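You operate a simulated robot arm through the tools that you are given. There is no shell and no other tool.

The job below is to be done with a simulated two-armed robot. You get a single attempt, and the scene is never put back.

## Task
Lap the yellow disc 3 strokes, then the blue disc 2 strokes.
Fine: one at a time in the lapping holder, by the lapping knob and its display; put the first back, leave the second in. Set down upright: what you pick out.

It is judged by the outcome, as a careful person would: the job done as asked, and still so three seconds after it is handed in. It fails if anything else is knocked over, pushed out of place, dropped, spilled or broken.

## Robot
Two 7-joint arms with fingered hands on one trunk that stands fixed in place. Base frame: the origin is at the foot of the trunk, x ahead of it, y to its left, z up. Lengths are in mm, angles in degrees, forces in N, time in s.
The left shoulder is at [60, 177, 900], the right one opposite. Each reaches about 1000 mm from its shoulder. Payload 4 kg a hand.
The tool frame of a hand sits at the grasp point between the pads (the TCP): z along the fingers, y along the line on which they close. The tips reach 37 mm beyond it. The gripper opens to 124 mm; its body begins 43 mm behind the TCP. The gripper is a hand of 3 fingers: y runs from the thumb to the fingers, the wrist lies at [-15, -108, -202] in the tool frame, and closing takes about 1.5 s.
Orientation is that of the tool frame in the base frame, as a unit quaternion [w, x, y, z]. With the fingers straight down and the wrist toward the robot, the tool's x, y and z point along [0, 1, 0], [1, 0, 0] and [0, 0, -1] of the base frame.

## Interface
- The arms move only by the tool step_arm. It takes "left_series", "right_series" or both (then of equal length, played together; a hand with none holds still); each is a list of rows, each an object (a shift or turn left out is 0, a gripper value left out holds the last) with "xyz": the shift along the base's x, y, z in cm, a list of three; "turn": the turn, a rotation vector about the base's x, y, z in degrees, a list of three. In form: [{"xyz": [x, y, z], "turn": [rx, ry, rz]}, ...]. A call has 1 to 20 rows; each row shifts and turns the commanded pose from where the row before left it. "left_hand" and "right_hand" are, for a hand that has rows, the closure, from 0 (fully open) to 1 (shut), set as the call begins (left out, the last holds). A row lasts 0.2 s, in which the tool goes at most 50 mm and 8.6 degrees; a call with a longer step from one row to the next is refused whole, and so is a gripper value outside its range. Where a pose cannot be reached the arm comes as near as it can. A force on the tool above 40 N (or 10 N above the force at the start of the call, whichever is more), or a blocked arm, ends the call early, and 0.2 s more pass. The fingers move at their own pace (about 72 mm/s each) and stop on an object; they squeeze with about 22 N. The grip force told is the motor's: it shows also when the fingers shut on nothing. Time passes only in rows, and 0.2 s behind the last, so rows that do not move let the fingers close. The reply holds the time, the measured pose of the TCP, the force on the tool along the base axes, the opening and the grip force, in the units named above and with some noise, with the torque about the TCP (base axes, N m) and any sound that the robot's microphone picked up, and new pictures: "show" is both (left out), scene, wrist or none (wrist: the cameras of the hands that moved).
- Cameras (640 x 400 px; columns grow to the right, rows downward): "scene" is now at [35.8, -17, 1541.9]; the picture's right is [-0.37, -0.93, 0.00], its down [-0.63, 0.25, -0.74] and it looks along [0.68, -0.27, -0.68] (base axes); focal length 326 px, centre (320, 200). "left" rides on the left gripper at [-64, -76, -137] in its tool frame; the picture's right is [-0.84, -0.26, 0.48], its down [0.48, -0.76, 0.43] and it looks along [0.25, 0.60, 0.76] (tool axes); focal length 256 px, centre (320, 200). "right" rides on the right gripper at [64, -76, -137] in its tool frame; the picture's right is [-0.84, 0.26, -0.48], its down [-0.48, -0.76, 0.43] and it looks along [-0.26, 0.60, 0.76] (tool axes); focal length 256 px, centre (320, 200). There is no depth. A picture from a camera that has moved, and an enlarged one, comes with that camera's place and axes in the base frame and with its lens. The place of the scene camera against the robot may be out by one fixed shift of up to 25 mm in any direction.
- raise_lower(by): slides the trunk up (or, below 0, down) by that many mm; the arms and the scene camera ride with it, the base frame stays. It gives what a move gives, with no picture.
- set_fingers(index, middle, thumb_bend, thumb_turn, hand): sets how far each is bent, from 0 (flat) to 1 (curled in); at 0.3 the hand is open as for a grip, at 0.7 the pads meet at the TCP. One left out holds its place. A second passes; each finger stops where it meets its share of the squeeze, and holds until it gets a number again. A gripper value or a shape takes the hand back. It gives what a move gives, with no picture; readings hold the bend of each and the force on the fingers (four entries, about 0 where the hand has none), thumb and palm. thumb_turn goes from beside the hand (0) to across from the fingers (1), as for a grip.
- grasp_type(shape, hand): the hand has 3 fingers and takes this shape, open, in about a second: jaw (thumb against the fingers, like two jaws); tri (thumb and two fingers); tip (a fingertip pinch); poke (one finger out to press); point (the index stretched); flat (the hand flat); cup (the hand cupped); fist (a fist). The gripper value then closes the fingers along that shape, each until it touches; the sizes above hold for jaw. It gives what a move gives, with no picture.
- head_to(pan, tilt): turns the head with the scene camera to pan (to the left, within 86 degrees either way) and tilt (down, from -29 to 69), counted from straight ahead of the robot. It gives what a move gives, and a new picture of the scene camera.
- zoom(camera, box): a new picture of the part [left, top, right, bottom] of that camera's present view, enlarged. No time passes.
- hand_in(): hands the job in; it is judged then, once.

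Nothing tells you positions but the pictures and the camera data. Unless the task says otherwise, let go and move clear before handing in.

The tools are called after "Emit:" by a JSON object that holds its "name" and its "arguments". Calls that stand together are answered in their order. step_arm: Moves the arms, as the interface text tells. Its arguments: {"type":"object","properties":{"left_series":{"type":"array"},"left_hand":{"type":"number"},"right_series":{"type":"array"},"right_hand":{"type":"number"},"show":{"type":"string","enum":["both","scene","wrist","none"]}},"required":[]} The other tools are called the same way: raise_lower (by) moves the trunk up or down; grasp_type (shape, hand) gives the hand a shape; set_fingers (index, middle, thumb_bend, thumb_turn, hand) moves the fingers one by one; head_to (pan, tilt) turns the head that bears the scene camera; zoom (camera, box) takes an enlarged picture of a part of a camera's view; hand_in () hands the job in.

At the start:

```text
clock: 0.0
left_ee_pos: [649.8, 34.4, 1171.9]
left_ee_rot: [0.0, 0.707, 0.707, 0.0]
left_contact_force: [-0.5, -0.3, 0.5]
left_torque: [0.03, 0.02, 0.01]
left_width: 123.6
left_gripper_force: 0.0
left_shape: jaw
left_bend: [0.3, 0.3, 0.3, 0.98]
left_finger forces: [0.1, 0.0, 0.0, 0.0, 0.0, 0.0]
right_ee_pos: [431.4, -382.3, 1159.6]
right_ee_rot: [0.0, 0.707, 0.707, 0.0]
right_contact_force: [-0.3, -0.3, 0.2]
right_torque: [-0.01, 0.01, 0.01]
right_width: 123.5
right_gripper_force: 0.1
right_shape: jaw
right_bend: [0.3, 0.3, 0.3, 0.98]
right_finger forces: [0.0, 0.0, 0.0, 0.1, 0.1, 0.1]
trunk travel left (down, up): [-425.0, 165.0]
head pan, tilt (commanded): [-21.7, 42.6]
```

scene: 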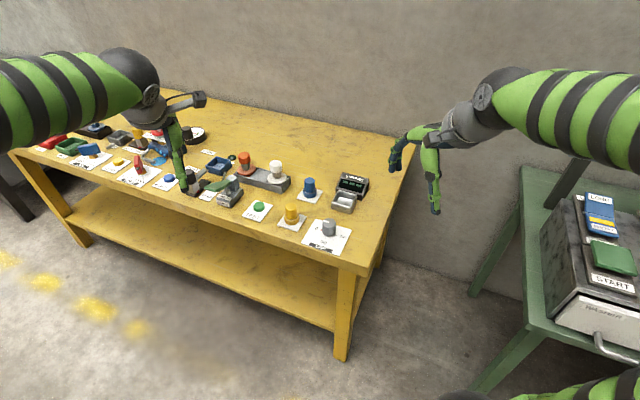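
right: 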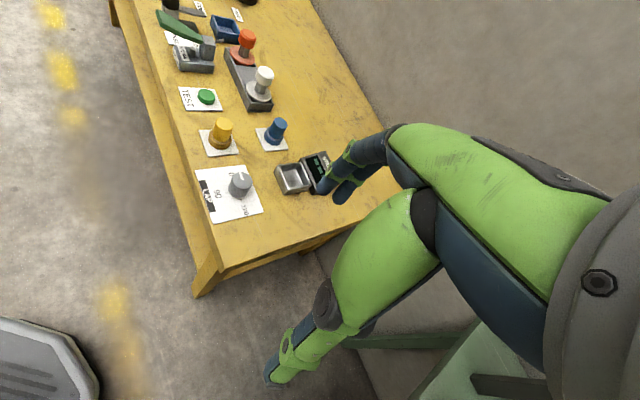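
left: 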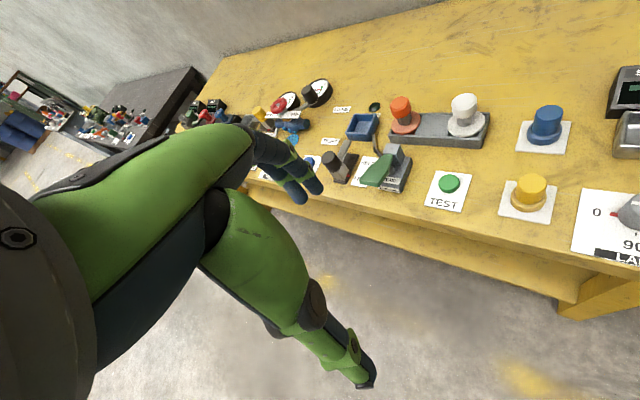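

I see a yellow workbench ahead with many small devices; the lapping knob (label "LA…", dial 0–90) and a holder with a display seem to be near the bench's right end, with yellow and blue disc-like knobs next to them. I'll zoom in to understand before moving anything.

Emit:
{"name": "zoom", "arguments": {"camera": "scene", "box": [220, 140, 400, 260]}}

Emit:
{"name": "zoom", "arguments": {"camera": "scene", "box": [30, 100, 240, 230]}}

Emit:
{"name": "zoom", "arguments": {"camera": "right", "box": [150, 60, 390, 240]}}

Emit:
{"name": "zoom", "arguments": {"camera": "left", "box": [400, 60, 640, 280]}}

```text
3.33 times, centred on (310, 200) of scene
camera zoom: at [35.8, -17.0, 1541.9], right [-0.37, -0.93, 0.0], down [-0.63, 0.25, -0.74], along [0.68, -0.27, -0.68], focal length 1086 px, centre (353, 200)
```

zoom: 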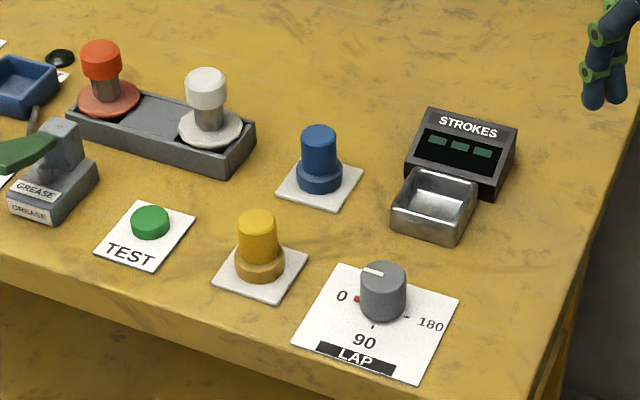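

```text
3.05 times, centred on (135, 165) of scene
camera zoom: at [35.8, -17.0, 1541.9], right [-0.37, -0.93, 0.0], down [-0.63, 0.25, -0.74], along [0.68, -0.27, -0.68], focal length 992 px, centre (884, 307)
```

zoom: 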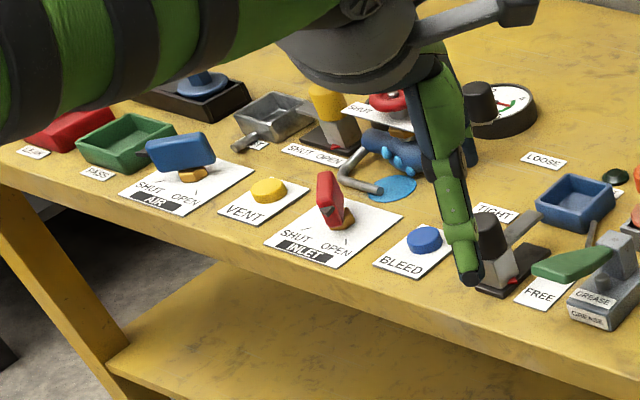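

```text
2.22 times, centred on (270, 150) of right
camera zoom: at [356.0, -317.7, 1297.3], right [0.26, -0.84, 0.48], down [-0.76, -0.48, -0.43], along [0.6, -0.26, -0.76], focal length 569 px, centre (431, 311)
```

zoom: 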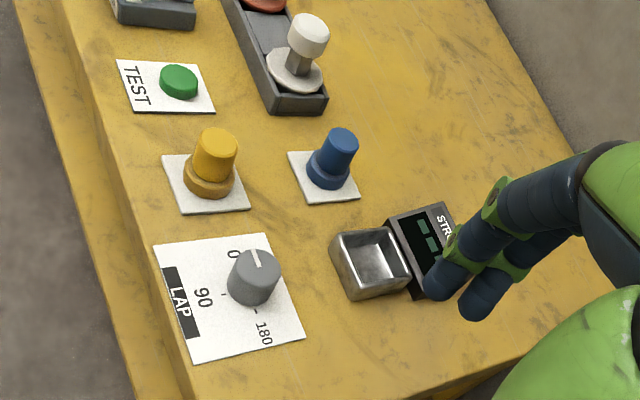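

```text
1.82 times, centred on (520, 170) of left
camera zoom: at [573.4, -30.4, 1307.6], right [-0.26, -0.84, -0.48], down [-0.76, 0.48, -0.43], along [0.6, 0.25, -0.76], focal length 465 px, centre (-44, 254)
```

zoom: 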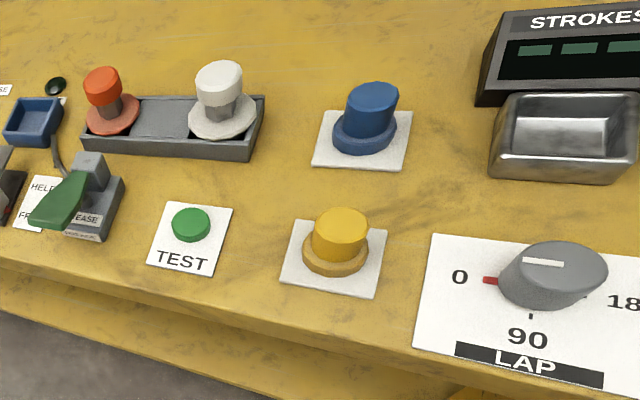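

Emit:
{"name": "head_to", "arguments": {"pan": -10, "tilt": 42}}

Emit:
{"name": "zoom", "arguments": {"camera": "left", "box": [180, 60, 400, 200]}}

Emit:
{"name": "zoom", "arguments": {"camera": "left", "box": [0, 60, 180, 180]}}

Emit:
{"name": "zoom", "arguments": {"camera": "left", "box": [560, 50, 640, 280]}}

```text
clock: 0.7
left_ee_pos: [649.4, 34.1, 1172.6]
left_ee_rot: [0.0, 0.707, 0.707, -0.001]
left_contact_force: [0.0, 0.5, -0.3]
left_torque: [0.0, 0.01, 0.01]
left_width: 123.7
left_gripper_force: 0.0
left_shape: jaw
left_bend: [0.3, 0.3, 0.3, 0.98]
left_finger forces: [0.0, 0.1, 0.0, 0.0, 0.1, 0.0]
right_ee_pos: [431.8, -382.4, 1160.5]
right_ee_rot: [0.0, 0.707, 0.707, 0.0]
right_contact_force: [-0.1, 0.0, -0.2]
right_torque: [0.01, -0.01, 0.02]
right_width: 123.5
right_gripper_force: 0.1
right_shape: jaw
right_bend: [0.3, 0.3, 0.3, 0.98]
right_finger forces: [0.0, 0.1, 0.0, 0.0, 0.0, 0.0]
trunk travel left (down, up): [-425.0, 165.0]
head pan, tilt (commanded): [-10.0, 42.0]
camera scene: at [40.9, -0.9, 1542.7], right [-0.17, -0.98, 0.0], down [-0.66, 0.12, -0.74], along [0.73, -0.13, -0.67], focal length 326 px, centre (320, 200)
```

scene: 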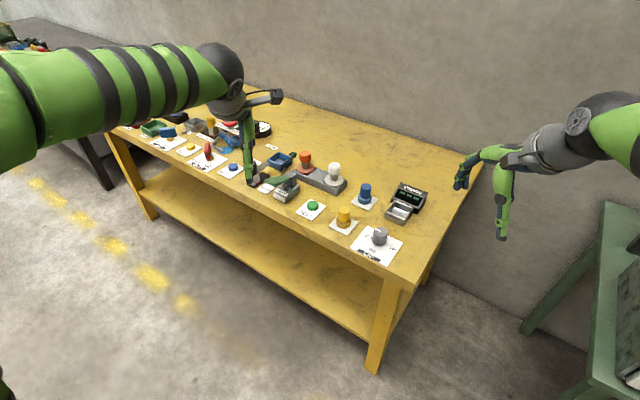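

```text
2.86 times, centred on (290, 130) of left
camera zoom: at [573.4, -30.4, 1307.6], right [-0.26, -0.84, -0.48], down [-0.76, 0.48, -0.43], along [0.6, 0.25, -0.76], focal length 731 px, centre (406, 400)
```

zoom: 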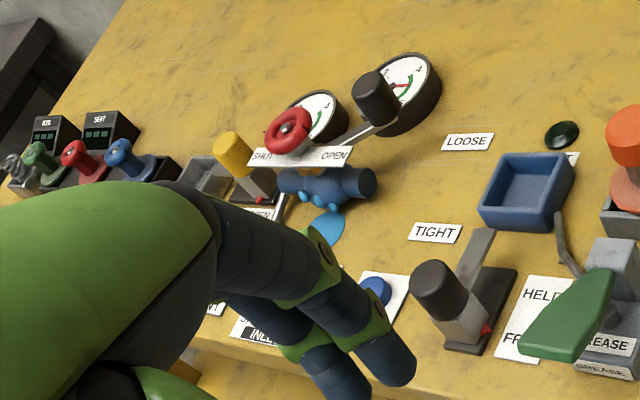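

```text
3.33 times, centred on (90, 120) of left
camera zoom: at [573.4, -30.4, 1307.6], right [-0.26, -0.84, -0.48], down [-0.76, 0.48, -0.43], along [0.6, 0.25, -0.76], focal length 853 px, centre (1087, 467)
```

zoom: 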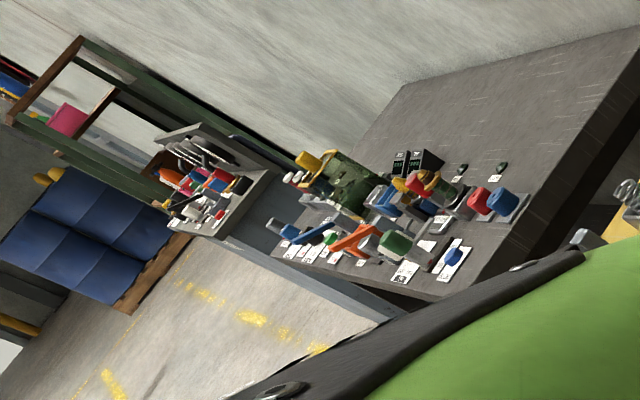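

```text
1.74 times, centred on (600, 165) of left
camera zoom: at [573.4, -30.4, 1307.6], right [-0.26, -0.84, -0.48], down [-0.76, 0.48, -0.43], along [0.6, 0.25, -0.76], focal length 445 px, centre (-167, 261)
```

zoom: 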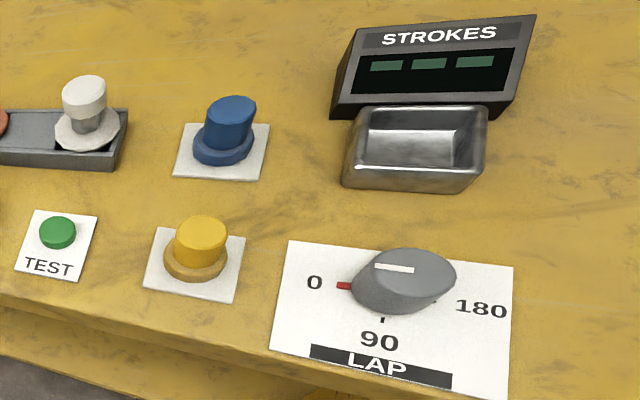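

The bench is turned about 45° to the robot. The steel holder with the STROKES display is near [746,-398], the LAP knob near [646,-303], and the yellow and blue discs near [739,-216] and [834,-311], on a bench top at about z 810. I'll bring the right hand over with a 45° yaw for a closer look.

Emit:
{"name": "step_arm", "arguments": {"right_series": [{"xyz": [2.5, 0, 0], "turn": [0, 0, 7.5]}, {"xyz": [2.5, 0, -1], "turn": [0, 0, 7.5]}, {"xyz": [2.5, 0, -1], "turn": [0, 0, 7.5]}, {"xyz": [2.5, 0, -1], "turn": [0, 0, 7.5]}, {"xyz": [2.5, 0, -1], "turn": [0, 0, 7.5]}, {"xyz": [2.5, 0, -1], "turn": [0, 0, 7.5]}, {}]}}

Emit:
{"name": "zoom", "arguments": {"camera": "right", "box": [120, 40, 520, 300]}}

```text
clock: 2.3
left_ee_pos: [648.7, 34.6, 1171.6]
left_ee_rot: [0.001, 0.707, 0.707, 0.0]
left_contact_force: [0.8, -0.1, -0.1]
left_torque: [-0.01, -0.01, -0.03]
left_width: 123.6
left_gripper_force: 0.0
left_shape: jaw
left_bend: [0.3, 0.3, 0.3, 0.98]
left_finger forces: [0.0, 0.1, 0.0, 0.1, 0.1, 0.0]
right_ee_pos: [583.0, -382.9, 1111.5]
right_ee_rot: [-0.001, 0.381, 0.924, 0.0]
right_contact_force: [-0.2, 1.0, 1.1]
right_torque: [0.0, 0.01, 0.01]
right_width: 123.8
right_gripper_force: 0.0
right_shape: jaw
right_bend: [0.3, 0.3, 0.3, 0.98]
right_finger forces: [0.0, 0.0, 0.0, 0.0, 0.0, 0.1]
trunk travel left (down, up): [-425.0, 165.0]
head pan, tilt (commanded): [-10.0, 42.0]
camera scene: at [40.6, -0.7, 1542.8], right [-0.17, -0.98, 0.0], down [-0.66, 0.12, -0.74], along [0.73, -0.13, -0.67], focal length 326 px, centre (320, 200)
camera right: at [483.7, -390.2, 1248.0], right [0.77, -0.41, 0.48], down [-0.19, -0.88, -0.43], along [0.6, 0.24, -0.76], focal length 256 px, centre (320, 200)
```

scene: 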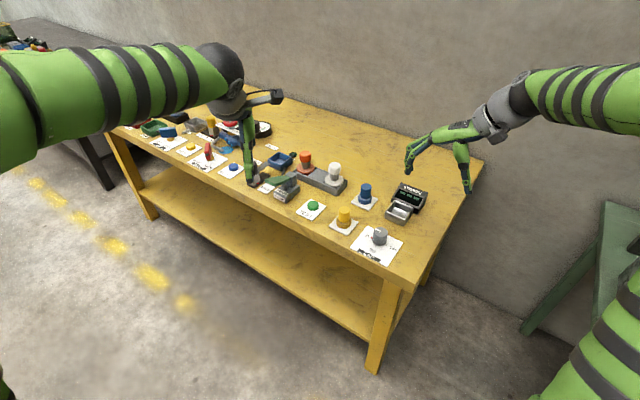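
right: 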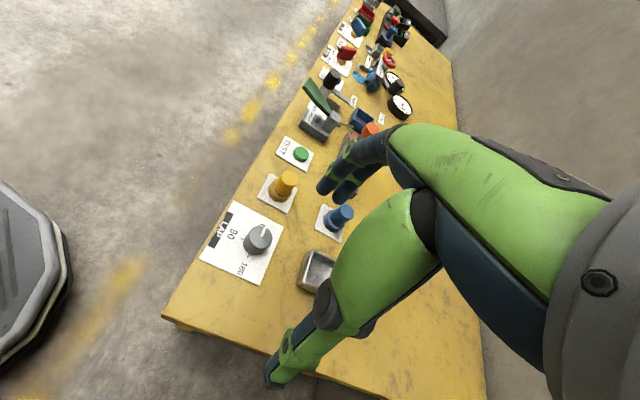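

```text
1.54 times, centred on (320, 170) of right
camera zoom: at [483.7, -390.2, 1248.0], right [0.77, -0.41, 0.48], down [-0.19, -0.88, -0.43], along [0.6, 0.24, -0.76], focal length 394 px, centre (320, 246)
```

zoom: 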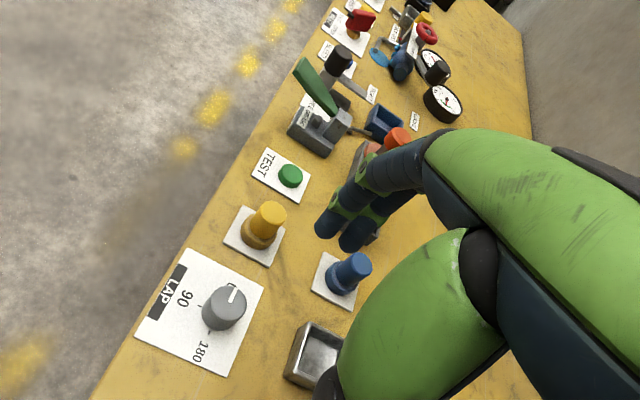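

The hand is now yawed 45° (its closing line runs along the bench). Next I move it above the yellow disc with the fingers partly closed, then check alignment with the wrist camera.

Emit:
{"name": "step_arm", "arguments": {"right_series": [{"xyz": [2.2, 2.35, -1.4]}, {"xyz": [2.2, 2.35, -1.4]}, {"xyz": [2.2, 2.35, -1.4]}, {"xyz": [2.2, 2.35, -1.4]}, {"xyz": [2.2, 2.35, -1.4]}, {"xyz": [2.2, 2.35, -1.4]}, {"xyz": [2.2, 2.3, -1.4]}, {}, {}], "right_hand": 0.3}}

Emit:
{"name": "zoom", "arguments": {"camera": "right", "box": [160, 80, 480, 280]}}

Emit:
{"name": "zoom", "arguments": {"camera": "scene", "box": [280, 140, 480, 265]}}

```text
clock: 4.3
left_ee_pos: [649.4, 34.6, 1172.3]
left_ee_rot: [0.0, 0.707, 0.707, 0.001]
left_contact_force: [0.2, 0.3, 0.1]
left_torque: [-0.01, 0.0, 0.01]
left_width: 123.5
left_gripper_force: 0.1
left_shape: jaw
left_bend: [0.3, 0.3, 0.3, 0.98]
left_finger forces: [0.0, 0.0, 0.0, 0.1, 0.0, 0.1]
right_ee_pos: [737.3, -217.8, 1013.2]
right_ee_rot: [0.0, 0.383, 0.924, 0.0]
right_contact_force: [-0.2, 0.2, -0.2]
right_torque: [-0.01, 0.03, 0.01]
right_width: 87.4
right_gripper_force: 0.0
right_shape: jaw
right_bend: [0.35, 0.38, 0.5, 0.99]
right_finger forces: [0.1, 0.1, 0.0, 0.1, 0.0, 0.1]
trunk travel left (down, up): [-425.0, 165.0]
head pan, tilt (commanded): [-10.0, 42.0]
camera scene: at [41.0, -0.8, 1542.7], right [-0.17, -0.98, 0.0], down [-0.66, 0.12, -0.74], along [0.73, -0.13, -0.67], focal length 326 px, centre (320, 200)
camera right: at [636.9, -225.0, 1149.1], right [0.77, -0.41, 0.48], down [-0.2, -0.88, -0.43], along [0.6, 0.24, -0.76], focal length 256 px, centre (320, 200)
```

scene: 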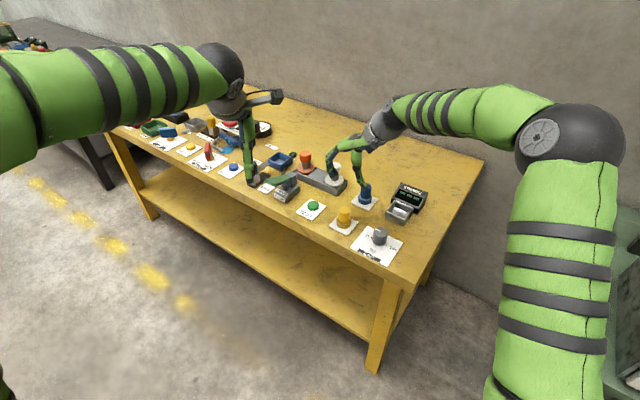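
right: 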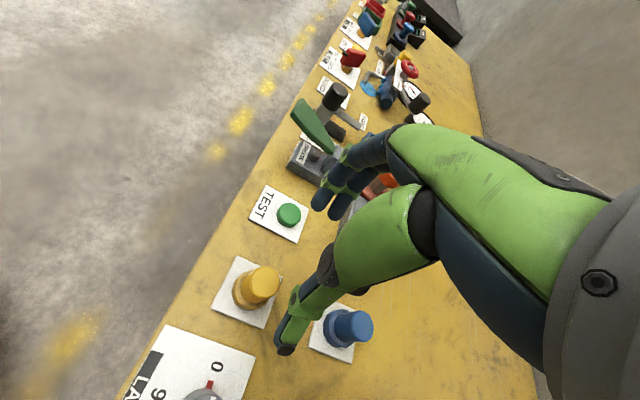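

```text
2.00 times, centred on (320, 180) of right
camera zoom: at [636.9, -225.0, 1149.1], right [0.77, -0.41, 0.48], down [-0.2, -0.88, -0.43], along [0.6, 0.24, -0.76], focal length 512 px, centre (320, 240)
```

zoom: 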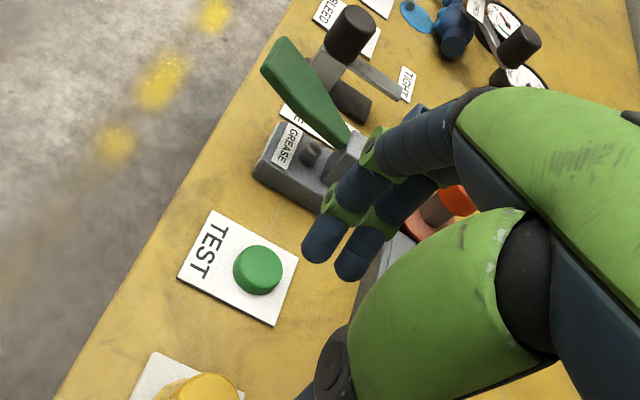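

```text
3.20 times, centred on (380, 202) of scene
camera zoom: at [41.0, -0.8, 1542.7], right [-0.17, -0.98, 0.0], down [-0.66, 0.12, -0.74], along [0.73, -0.13, -0.67], focal length 1042 px, centre (128, 192)
```

zoom: 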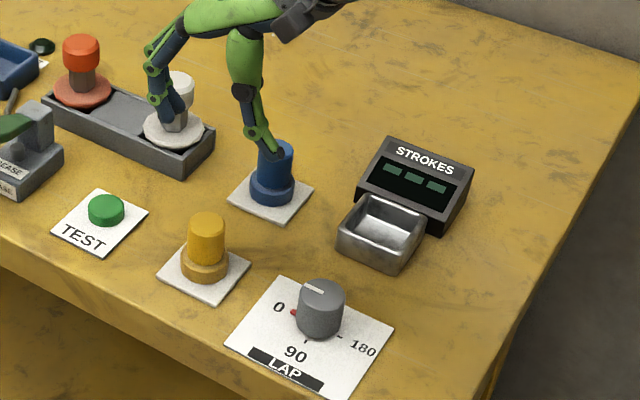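

Emit:
{"name": "zoom", "arguments": {"camera": "right", "box": [200, 240, 400, 365]}}

```text
3.20 times, centred on (300, 302) of right
camera zoom: at [636.9, -225.0, 1149.1], right [0.77, -0.41, 0.48], down [-0.2, -0.88, -0.43], along [0.6, 0.24, -0.76], focal length 819 px, centre (384, -128)
```

zoom: 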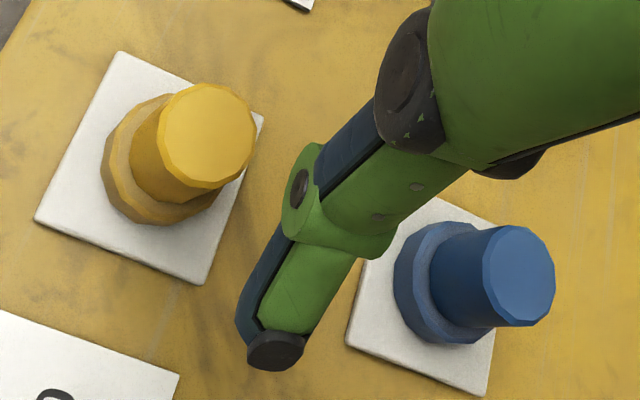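

The disc sits almost directly under the hand: by the wrist camera yellow is at about [738,-214] (top ≈ z 878) and blue at about [830,-305]. I'll correct a few mm and descend partway.

Emit:
{"name": "step_arm", "arguments": {"right_series": [{"xyz": [0.07, 0.38, -2.5]}, {"xyz": [0, 0, -2.5]}, {"xyz": [0, 0, -2.5]}, {"xyz": [0, 0, -2.5]}, {"xyz": [0, 0, -1.5]}, {}]}}

Emit:
{"name": "zoom", "arguments": {"camera": "right", "box": [200, 160, 440, 400]}}

Emit:
{"name": "zoom", "arguments": {"camera": "scene", "box": [280, 140, 480, 265]}}

Emit:
{"name": "zoom", "arguments": {"camera": "left", "box": [400, 60, 640, 280]}}

```text
clock: 5.7
left_ee_pos: [649.1, 35.1, 1171.8]
left_ee_rot: [0.001, 0.707, 0.707, 0.0]
left_contact_force: [-1.3, 0.2, -0.6]
left_torque: [-0.04, 0.02, 0.04]
left_width: 123.4
left_gripper_force: 0.0
left_shape: jaw
left_bend: [0.3, 0.3, 0.3, 0.98]
left_finger forces: [0.0, 0.0, 0.0, 0.0, 0.0, 0.0]
right_ee_pos: [735.0, -214.7, 897.3]
right_ee_rot: [0.001, 0.384, 0.924, -0.001]
right_contact_force: [0.4, 0.5, 0.1]
right_torque: [-0.01, 0.0, -0.02]
right_width: 87.3
right_gripper_force: 0.1
right_shape: jaw
right_bend: [0.35, 0.38, 0.5, 0.99]
right_finger forces: [0.0, 0.1, 0.0, 0.1, 0.1, 0.0]
trunk travel left (down, up): [-425.0, 165.0]
head pan, tilt (commanded): [-10.0, 42.0]
camera scene: at [41.0, -0.8, 1542.8], right [-0.17, -0.98, 0.0], down [-0.66, 0.12, -0.74], along [0.73, -0.13, -0.67], focal length 326 px, centre (320, 200)
camera right: at [636.6, -222.6, 1033.1], right [0.77, -0.41, 0.48], down [-0.2, -0.88, -0.43], along [0.6, 0.24, -0.76], focal length 256 px, centre (320, 200)
```

scene: 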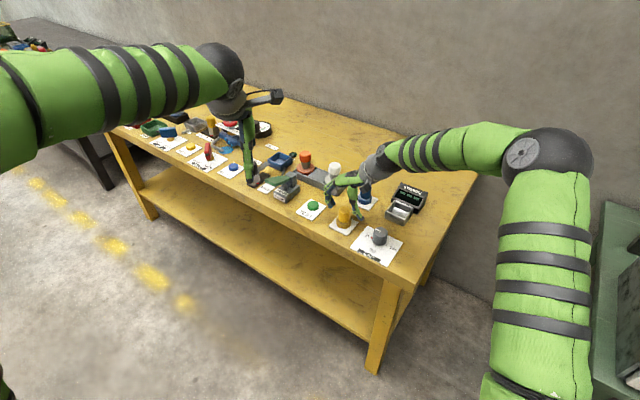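
right: 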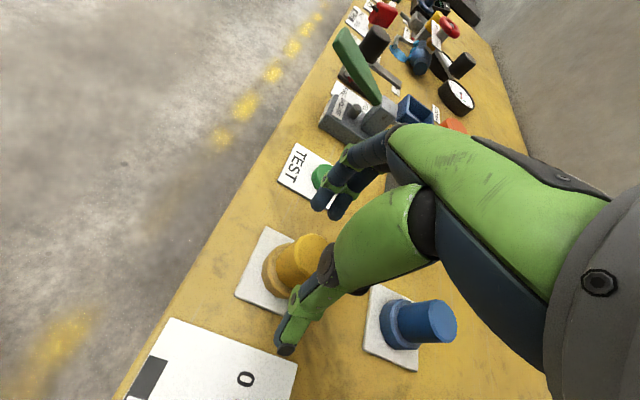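

```text
1.67 times, centred on (320, 280) of right
camera zoom: at [636.6, -222.6, 1033.1], right [0.77, -0.41, 0.48], down [-0.2, -0.88, -0.43], along [0.6, 0.24, -0.76], focal length 427 px, centre (320, 67)
```

zoom: 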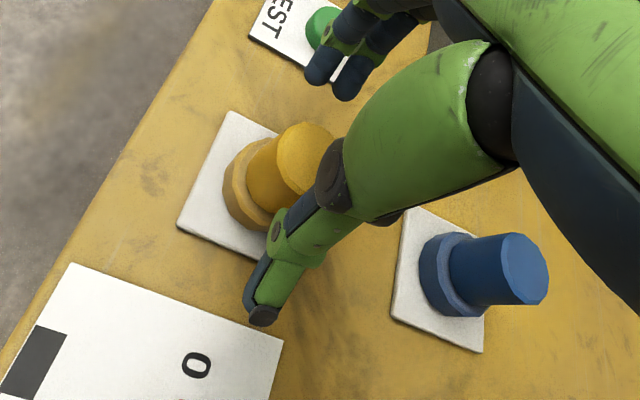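

```text
3.20 times, centred on (380, 202) of scene
camera zoom: at [41.0, -0.8, 1542.8], right [-0.17, -0.98, 0.0], down [-0.66, 0.12, -0.74], along [0.73, -0.13, -0.67], focal length 1042 px, centre (128, 192)
```

zoom: 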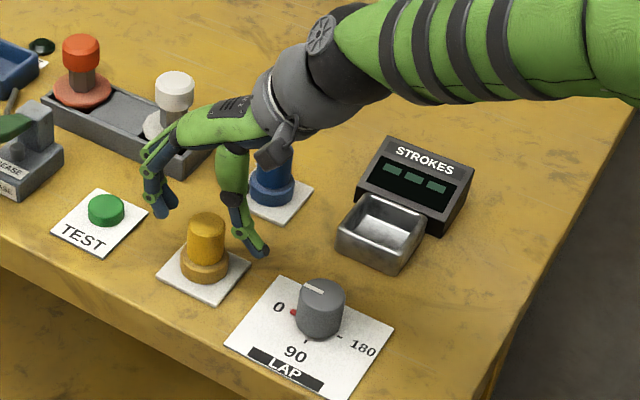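

```text
1.82 times, centred on (520, 170) of left
camera zoom: at [573.5, -30.4, 1307.6], right [-0.26, -0.84, -0.48], down [-0.76, 0.48, -0.43], along [0.6, 0.25, -0.76], focal length 465 px, centre (-44, 254)
```

zoom: 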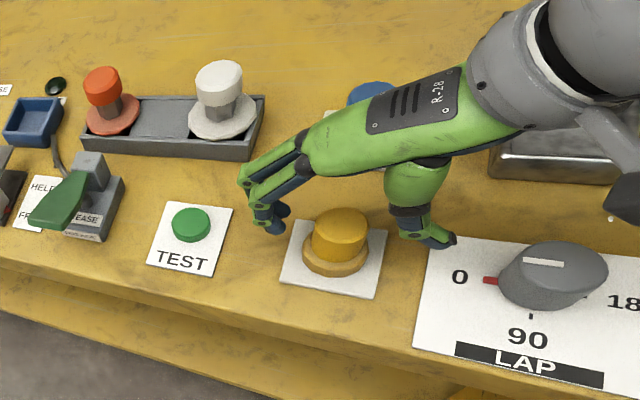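

Alignment is good to within a few mm. I'll descend the last 25 mm so the pads surround the handle, tips staying above the flange.

Emit:
{"name": "step_arm", "arguments": {"right_series": [{"xyz": [0, 0.25, -1.0]}, {"xyz": [0, 0, -1.0]}, {"xyz": [0, 0, -0.5]}, {}]}}

Emit:
{"name": "zoom", "arguments": {"camera": "right", "box": [200, 160, 440, 400]}}

Emit:
{"name": "zoom", "arguments": {"camera": "left", "box": [460, 120, 600, 220]}}

Emit:
{"name": "zoom", "arguments": {"camera": "scene", "box": [300, 160, 420, 260]}}

```text
clock: 6.7
left_ee_pos: [649.1, 34.6, 1171.7]
left_ee_rot: [0.0, 0.707, 0.707, 0.0]
left_contact_force: [-0.5, 0.4, 0.2]
left_torque: [-0.01, -0.01, 0.01]
left_width: 123.8
left_gripper_force: 0.1
left_shape: jaw
left_bend: [0.3, 0.3, 0.3, 0.98]
left_finger forces: [0.0, 0.1, 0.0, 0.1, 0.0, 0.0]
right_ee_pos: [735.9, -213.0, 873.4]
right_ee_rot: [0.0, 0.382, 0.924, 0.0]
right_contact_force: [-0.3, -0.1, 0.1]
right_torque: [-0.02, 0.01, -0.01]
right_width: 87.1
right_gripper_force: 0.1
right_shape: jaw
right_bend: [0.35, 0.38, 0.5, 0.99]
right_finger forces: [0.0, 0.0, 0.0, 0.1, 0.0, 0.0]
trunk travel left (down, up): [-425.0, 165.0]
head pan, tilt (commanded): [-10.0, 42.0]
camera scene: at [41.0, -0.8, 1542.7], right [-0.17, -0.98, 0.0], down [-0.66, 0.12, -0.74], along [0.73, -0.13, -0.67], focal length 326 px, centre (320, 200)
camera right: at [637.4, -220.5, 1009.3], right [0.77, -0.41, 0.48], down [-0.2, -0.88, -0.43], along [0.6, 0.24, -0.76], focal length 256 px, centre (320, 200)
```

scene: 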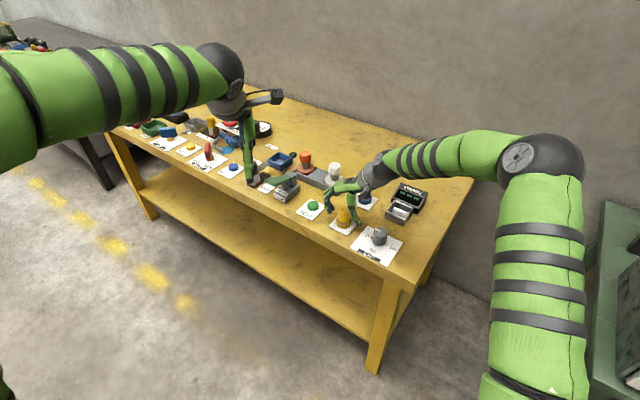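
right: 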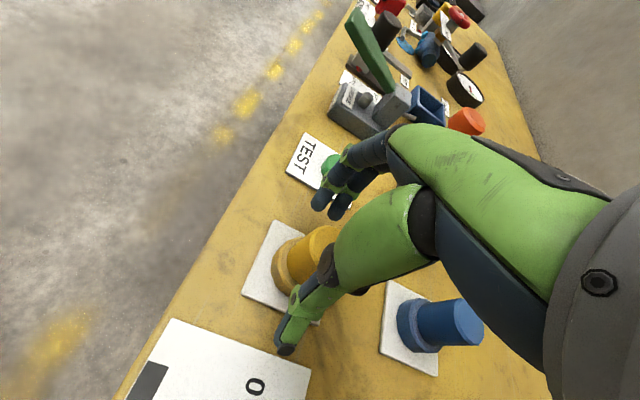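

```text
1.67 times, centred on (320, 280) of right
camera zoom: at [637.4, -220.5, 1009.3], right [0.77, -0.41, 0.48], down [-0.2, -0.88, -0.43], along [0.6, 0.24, -0.76], focal length 427 px, centre (320, 67)
```

zoom: 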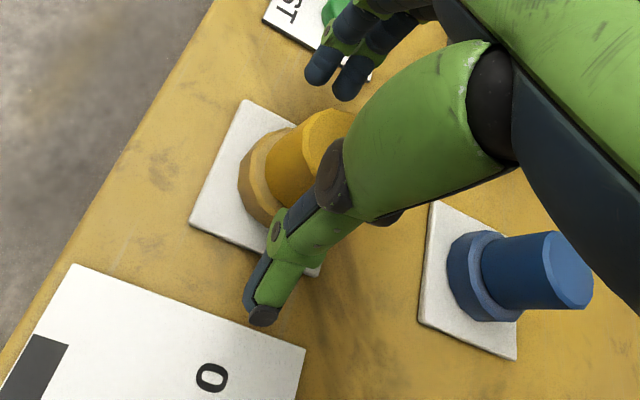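

```text
4.00 times, centred on (530, 170) of left
camera zoom: at [573.5, -30.4, 1307.6], right [-0.26, -0.84, -0.48], down [-0.76, 0.48, -0.43], along [0.6, 0.25, -0.76], focal length 1024 px, centre (-520, 320)
```

zoom: 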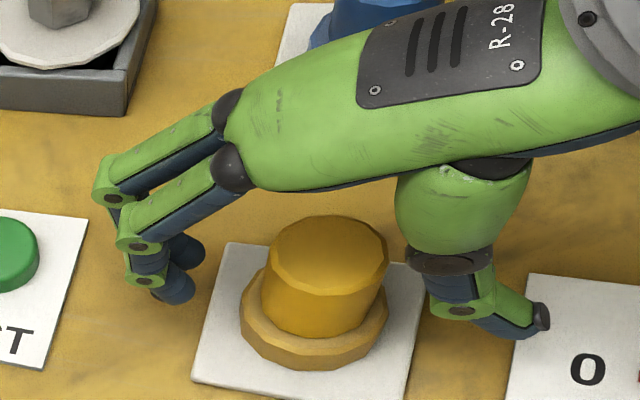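

```text
4.00 times, centred on (360, 210) of scene
camera zoom: at [41.0, -0.8, 1542.7], right [-0.17, -0.98, 0.0], down [-0.66, 0.12, -0.74], along [0.73, -0.13, -0.67], focal length 1303 px, centre (160, 160)
```

zoom: 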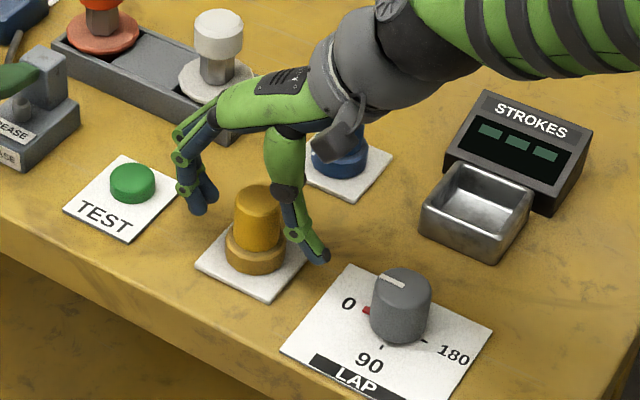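

The finger line sits roughly 6 mm too deep over the bench relative to the handle axis, so I'll shift toward the bench front and re-check before closing.

Emit:
{"name": "step_arm", "arguments": {"right_series": [{"xyz": [-0.4, 0.4, 0]}, {}], "show": "none"}}

Emit:
{"name": "zoom", "arguments": {"camera": "left", "box": [460, 120, 600, 220]}}

Emit:
{"name": "zoom", "arguments": {"camera": "scene", "box": [310, 180, 390, 245]}}

Emit:
{"name": "zoom", "arguments": {"camera": "right", "box": [200, 160, 440, 400]}}

```text
clock: 7.3
left_ee_pos: [650.3, 34.3, 1172.0]
left_ee_rot: [-0.001, 0.707, 0.707, 0.0]
left_contact_force: [0.1, 0.7, -0.1]
left_torque: [-0.02, -0.01, 0.03]
left_width: 123.4
left_gripper_force: 0.0
left_shape: jaw
left_bend: [0.3, 0.3, 0.3, 0.98]
left_finger forces: [0.0, 0.0, 0.0, 0.0, 0.0, 0.1]
right_ee_pos: [733.0, -208.4, 871.9]
right_ee_rot: [0.0, 0.383, 0.924, 0.0]
right_contact_force: [0.5, -0.6, 0.2]
right_torque: [0.03, 0.01, 0.04]
right_width: 87.3
right_gripper_force: 0.1
right_shape: jaw
right_bend: [0.35, 0.38, 0.5, 0.99]
right_finger forces: [0.0, 0.0, 0.0, 0.0, 0.0, 0.1]
trunk travel left (down, up): [-425.0, 165.0]
head pan, tilt (commanded): [-10.0, 42.0]
```

```text
4.00 times, centred on (530, 170) of left
camera zoom: at [573.5, -30.4, 1307.6], right [-0.26, -0.84, -0.48], down [-0.76, 0.48, -0.43], along [0.6, 0.25, -0.76], focal length 1024 px, centre (-520, 320)
```

zoom: 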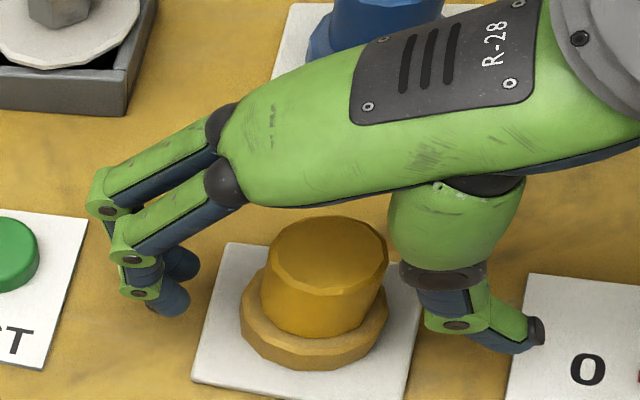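

```text
6.15 times, centred on (350, 212) of scene
camera zoom: at [41.0, -0.8, 1542.7], right [-0.17, -0.98, 0.0], down [-0.66, 0.12, -0.74], along [0.73, -0.13, -0.67], focal length 2004 px, centre (135, 123)
```

zoom: 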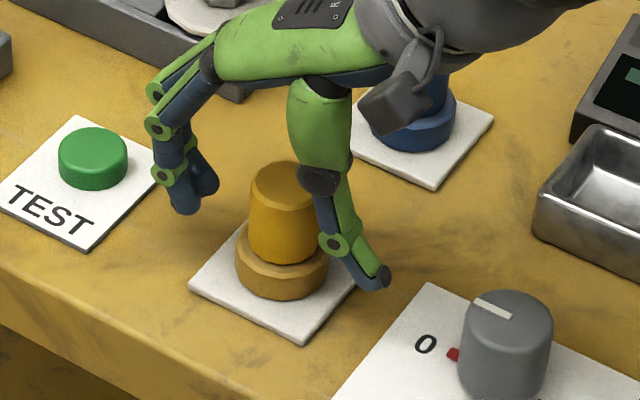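

```text
1.67 times, centred on (320, 280) of right
camera zoom: at [633.7, -215.9, 1009.2], right [0.77, -0.41, 0.48], down [-0.2, -0.88, -0.43], along [0.6, 0.24, -0.76], focal length 427 px, centre (320, 67)
```

zoom: 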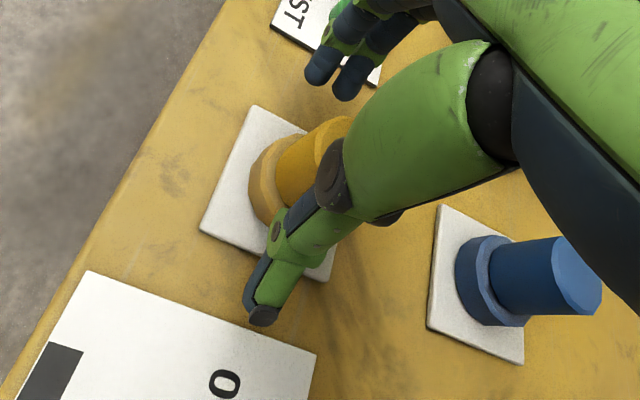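

Using the wrist-calibrated left camera, the finger line now passes through the handle axis. I'll close the hand on the handle.

Emit:
{"name": "step_arm", "arguments": {"right_series": [{}, {}, {}, {}, {}, {}, {}, {}, {}], "right_hand": 1.0}}

Emit:
{"name": "zoom", "arguments": {"camera": "left", "box": [460, 120, 600, 220]}}

Emit:
{"name": "zoom", "arguments": {"camera": "scene", "box": [310, 180, 390, 245]}}

Emit:
{"name": "zoom", "arguments": {"camera": "right", "box": [200, 160, 440, 400]}}

```text
clock: 9.3
left_ee_pos: [649.9, 34.6, 1171.2]
left_ee_rot: [0.0, 0.707, 0.707, 0.0]
left_contact_force: [-0.2, 0.3, 0.2]
left_torque: [-0.02, 0.02, -0.01]
left_width: 123.6
left_gripper_force: 0.1
left_shape: jaw
left_bend: [0.3, 0.3, 0.3, 0.98]
left_finger forces: [0.0, 0.0, 0.0, 0.0, 0.0, 0.0]
right_ee_pos: [733.0, -208.1, 872.7]
right_ee_rot: [0.0, 0.382, 0.924, -0.001]
right_contact_force: [0.6, 0.0, -0.2]
right_torque: [0.0, 0.02, -0.02]
right_width: 0.2
right_gripper_force: 21.8
right_shape: jaw
right_bend: [0.7, 0.7, 0.73, 1.0]
right_finger forces: [0.1, 0.0, 0.0, 0.0, 0.0, 0.1]
trunk travel left (down, up): [-425.0, 165.0]
head pan, tilt (commanded): [-10.0, 42.0]
camera scene: at [41.0, -0.8, 1542.7], right [-0.17, -0.98, 0.0], down [-0.66, 0.12, -0.74], along [0.73, -0.13, -0.67], focal length 326 px, centre (320, 200)
camera right: at [633.8, -216.0, 1009.2], right [0.77, -0.41, 0.48], down [-0.2, -0.88, -0.43], along [0.6, 0.24, -0.76], focal length 256 px, centre (320, 200)
```

scene: 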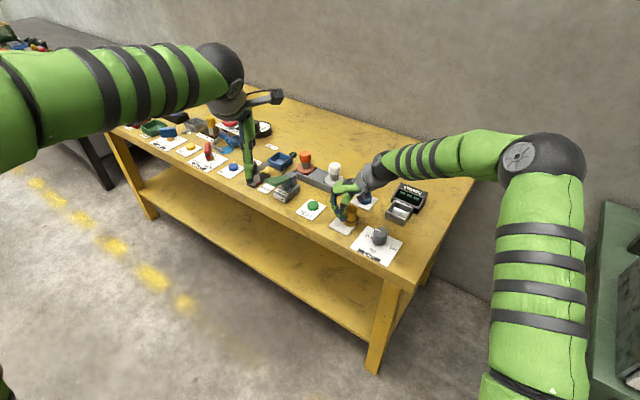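
right: 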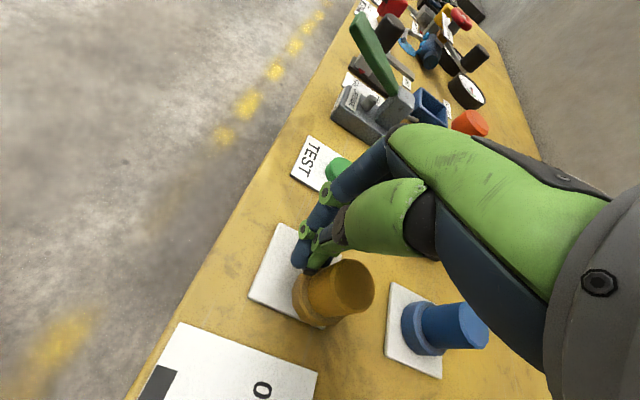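

```text
4.00 times, centred on (530, 170) of left
camera zoom: at [573.5, -30.4, 1307.6], right [-0.26, -0.84, -0.48], down [-0.76, 0.48, -0.43], along [0.6, 0.25, -0.76], focal length 1024 px, centre (-520, 320)
```

zoom: 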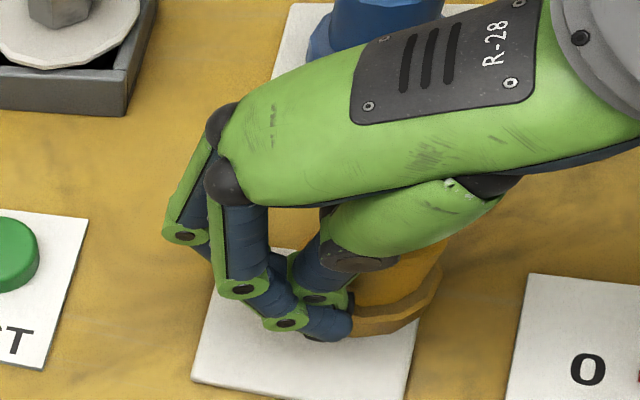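

```text
6.15 times, centred on (350, 212) of scene
camera zoom: at [41.0, -0.8, 1542.7], right [-0.17, -0.98, 0.0], down [-0.66, 0.12, -0.74], along [0.73, -0.13, -0.67], focal length 2004 px, centre (135, 123)
```

zoom: 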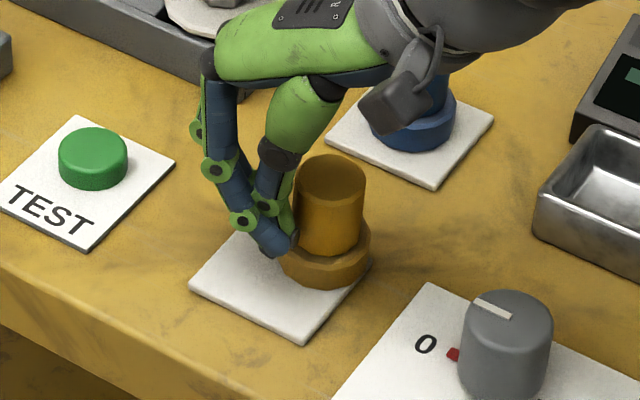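

```text
1.67 times, centred on (320, 280) of right
camera zoom: at [633.8, -216.0, 1009.2], right [0.77, -0.41, 0.48], down [-0.2, -0.88, -0.43], along [0.6, 0.24, -0.76], focal length 427 px, centre (320, 67)
```

zoom: 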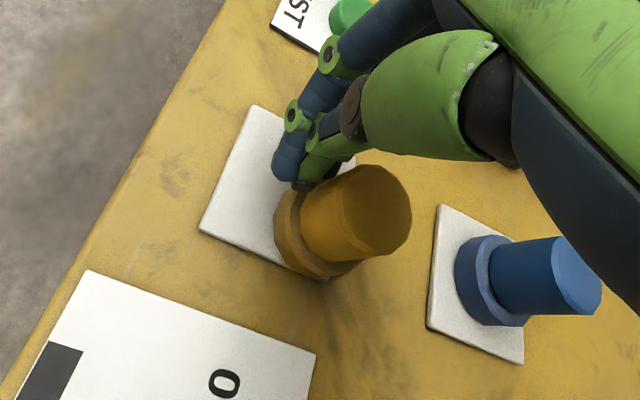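

The pinch missed: the disc slid about 22 mm toward the thumb side and deeper, still upright. I'll back the closed hand off toward the front, lift clear, and re-measure before re-grasping.

Emit:
{"name": "step_arm", "arguments": {"right_series": [{"xyz": [-0.4, 0.4, 0]}, {"xyz": [-0.4, 0.4, 0]}, {"xyz": [0, 0, 2.5]}, {"xyz": [0, 0, 3.5]}, {"xyz": [0, 0, 4]}, {}], "show": "none"}}

Emit:
{"name": "step_arm", "arguments": {"right_series": [{"xyz": [0.3, -1.5, 0]}, {"xyz": [0.3, -1.5, 0]}, {}, {}, {}, {}], "right_hand": 0.3}}

Emit:
{"name": "zoom", "arguments": {"camera": "right", "box": [180, 220, 420, 370]}}

Emit:
{"name": "zoom", "arguments": {"camera": "left", "box": [460, 120, 600, 220]}}

Emit:
{"name": "zoom", "arguments": {"camera": "scene", "box": [310, 180, 390, 245]}}

```text
clock: 10.7
left_ee_pos: [649.2, 34.4, 1172.6]
left_ee_rot: [-0.001, 0.707, 0.707, 0.0]
left_contact_force: [0.7, 0.3, 0.3]
left_torque: [-0.04, 0.01, 0.02]
left_width: 123.7
left_gripper_force: 0.0
left_shape: jaw
left_bend: [0.3, 0.3, 0.3, 0.98]
left_finger forces: [0.0, 0.0, 0.1, 0.0, 0.0, 0.1]
right_ee_pos: [724.1, -199.6, 974.5]
right_ee_rot: [0.0, 0.383, 0.924, 0.0]
right_contact_force: [0.4, 0.1, 0.0]
right_torque: [-0.03, -0.02, 0.01]
right_width: 0.1
right_gripper_force: 22.0
right_shape: jaw
right_bend: [0.7, 0.7, 0.73, 1.0]
right_finger forces: [0.0, 0.1, 0.0, 0.1, 0.0, 0.1]
trunk travel left (down, up): [-425.0, 165.0]
head pan, tilt (commanded): [-10.0, 42.0]
```

```text
clock: 12.1
left_ee_pos: [649.1, 35.2, 1170.7]
left_ee_rot: [0.0, 0.707, 0.707, 0.0]
left_contact_force: [-1.1, 0.5, 0.0]
left_torque: [-0.02, -0.03, -0.04]
left_width: 123.6
left_gripper_force: 0.0
left_shape: jaw
left_bend: [0.3, 0.3, 0.3, 0.98]
left_finger forces: [0.0, 0.1, 0.0, 0.0, 0.0, 0.0]
right_ee_pos: [730.2, -230.5, 973.2]
right_ee_rot: [0.0, 0.382, 0.924, 0.001]
right_contact_force: [-0.3, 0.3, -0.4]
right_torque: [0.0, -0.02, -0.01]
right_width: 86.8
right_gripper_force: 0.1
right_shape: jaw
right_bend: [0.35, 0.38, 0.5, 0.99]
right_finger forces: [0.0, 0.0, 0.0, 0.0, 0.1, 0.0]
trunk travel left (down, up): [-425.0, 165.0]
head pan, tilt (commanded): [-10.0, 42.0]
camera scene: at [41.0, -0.8, 1542.7], right [-0.17, -0.98, 0.0], down [-0.66, 0.12, -0.74], along [0.73, -0.13, -0.67], focal length 326 px, centre (320, 200)
camera right: at [631.4, -238.6, 1110.2], right [0.77, -0.41, 0.48], down [-0.2, -0.88, -0.43], along [0.6, 0.24, -0.76], focal length 256 px, centre (320, 200)
```

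scene: 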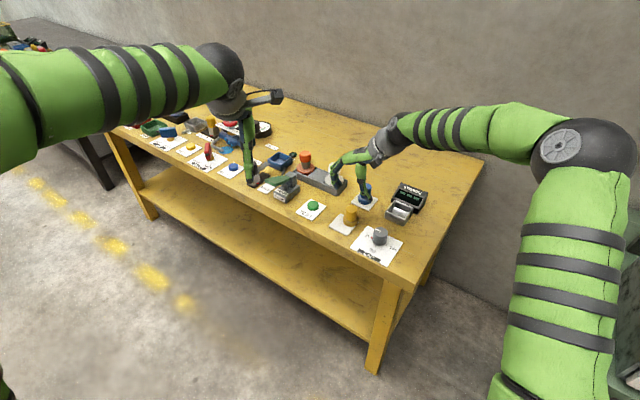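
right: 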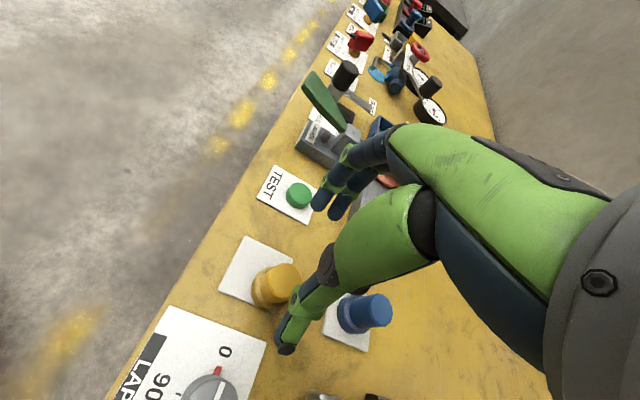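

```text
2.67 times, centred on (300, 295) of right
camera zoom: at [631.4, -238.6, 1110.2], right [0.77, -0.41, 0.48], down [-0.2, -0.88, -0.43], along [0.6, 0.24, -0.76], focal length 683 px, centre (373, -53)
```

zoom: 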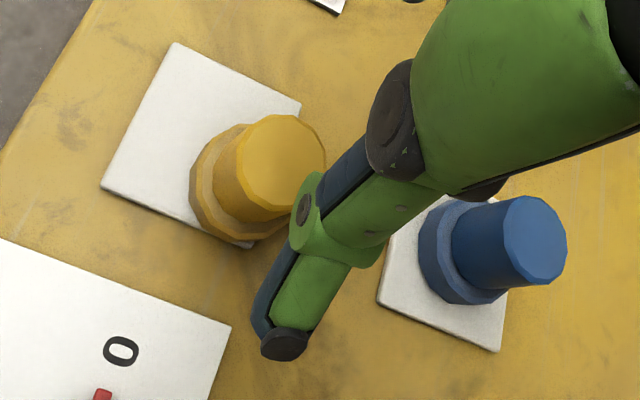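

```text
4.00 times, centred on (530, 170) of left
camera zoom: at [573.5, -30.4, 1307.6], right [-0.26, -0.84, -0.48], down [-0.76, 0.48, -0.43], along [0.6, 0.25, -0.76], focal length 1024 px, centre (-520, 320)
```

zoom: 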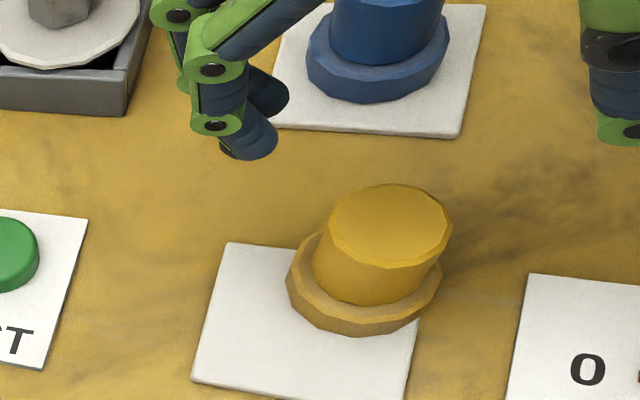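

```text
6.15 times, centred on (350, 212) of scene
camera zoom: at [41.0, -0.8, 1542.7], right [-0.17, -0.98, 0.0], down [-0.66, 0.12, -0.74], along [0.73, -0.13, -0.67], focal length 2004 px, centre (135, 123)
```

zoom: 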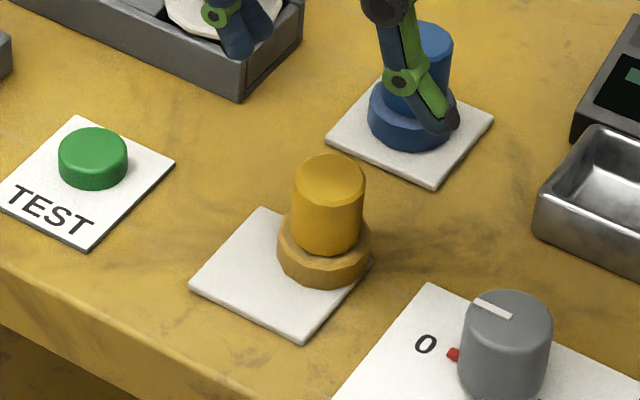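

Triangulating both wrist cameras now puts the yellow disc at [738.5,-234], top z≈874, card top z≈812 with its card centred near [739,-213]. I'll centre over it and descend.

Emit:
{"name": "step_arm", "arguments": {"right_series": [{"xyz": [0.8, -0.35, 0]}, {"xyz": [0, 0, -2.5]}, {"xyz": [0, 0, -2.5]}, {"xyz": [0, 0, -2.3]}, {}, {}]}}

Emit:
{"name": "zoom", "arguments": {"camera": "right", "box": [180, 220, 420, 370]}}

Emit:
{"name": "zoom", "arguments": {"camera": "left", "box": [460, 120, 600, 220]}}

```text
clock: 13.5
left_ee_pos: [649.5, 33.9, 1172.2]
left_ee_rot: [-0.001, 0.707, 0.707, 0.0]
left_contact_force: [0.3, -0.6, -0.9]
left_torque: [0.02, 0.0, 0.06]
left_width: 123.6
left_gripper_force: 0.0
left_shape: jaw
left_bend: [0.3, 0.3, 0.3, 0.98]
left_finger forces: [0.1, 0.1, 0.0, 0.1, 0.0, 0.0]
right_ee_pos: [737.4, -235.3, 901.3]
right_ee_rot: [0.0, 0.383, 0.924, 0.0]
right_contact_force: [0.1, -0.4, 1.2]
right_torque: [0.01, -0.03, -0.03]
right_width: 86.9
right_gripper_force: 0.0
right_shape: jaw
right_bend: [0.35, 0.38, 0.5, 0.99]
right_finger forces: [0.1, 0.0, 0.1, 0.0, 0.0, 0.0]
trunk travel left (down, up): [-425.0, 165.0]
head pan, tilt (commanded): [-10.0, 42.0]
camera scene: at [41.0, -0.8, 1542.7], right [-0.17, -0.98, 0.0], down [-0.66, 0.12, -0.74], along [0.73, -0.13, -0.67], focal length 326 px, centre (320, 200)
camera right: at [638.6, -242.1, 1037.1], right [0.77, -0.41, 0.48], down [-0.2, -0.88, -0.43], along [0.6, 0.24, -0.76], focal length 256 px, centre (320, 200)
```

scene: 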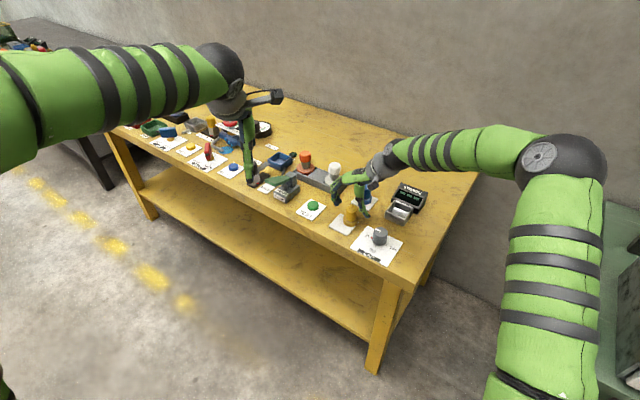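
right: 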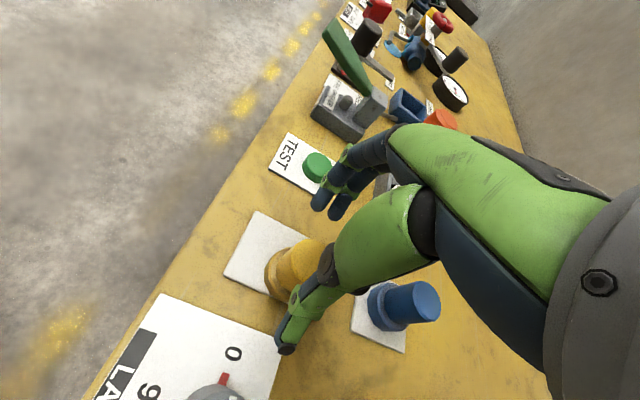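

```text
2.67 times, centred on (300, 295) of right
camera zoom: at [638.6, -242.1, 1037.1], right [0.77, -0.41, 0.48], down [-0.2, -0.88, -0.43], along [0.6, 0.24, -0.76], focal length 683 px, centre (373, -53)
```

zoom: 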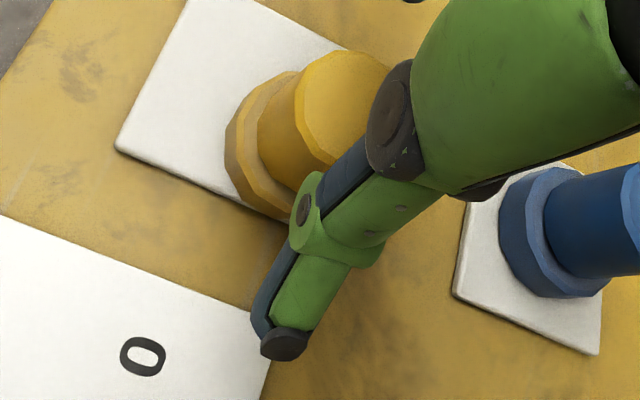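

```text
4.00 times, centred on (530, 170) of left
camera zoom: at [573.5, -30.4, 1307.6], right [-0.26, -0.84, -0.48], down [-0.76, 0.48, -0.43], along [0.6, 0.25, -0.76], focal length 1024 px, centre (-520, 320)
```

zoom: 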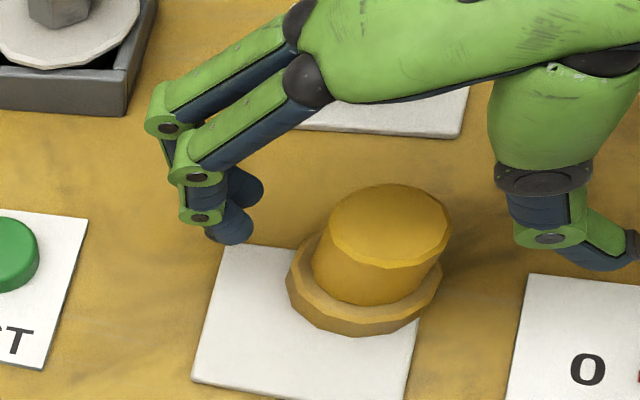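

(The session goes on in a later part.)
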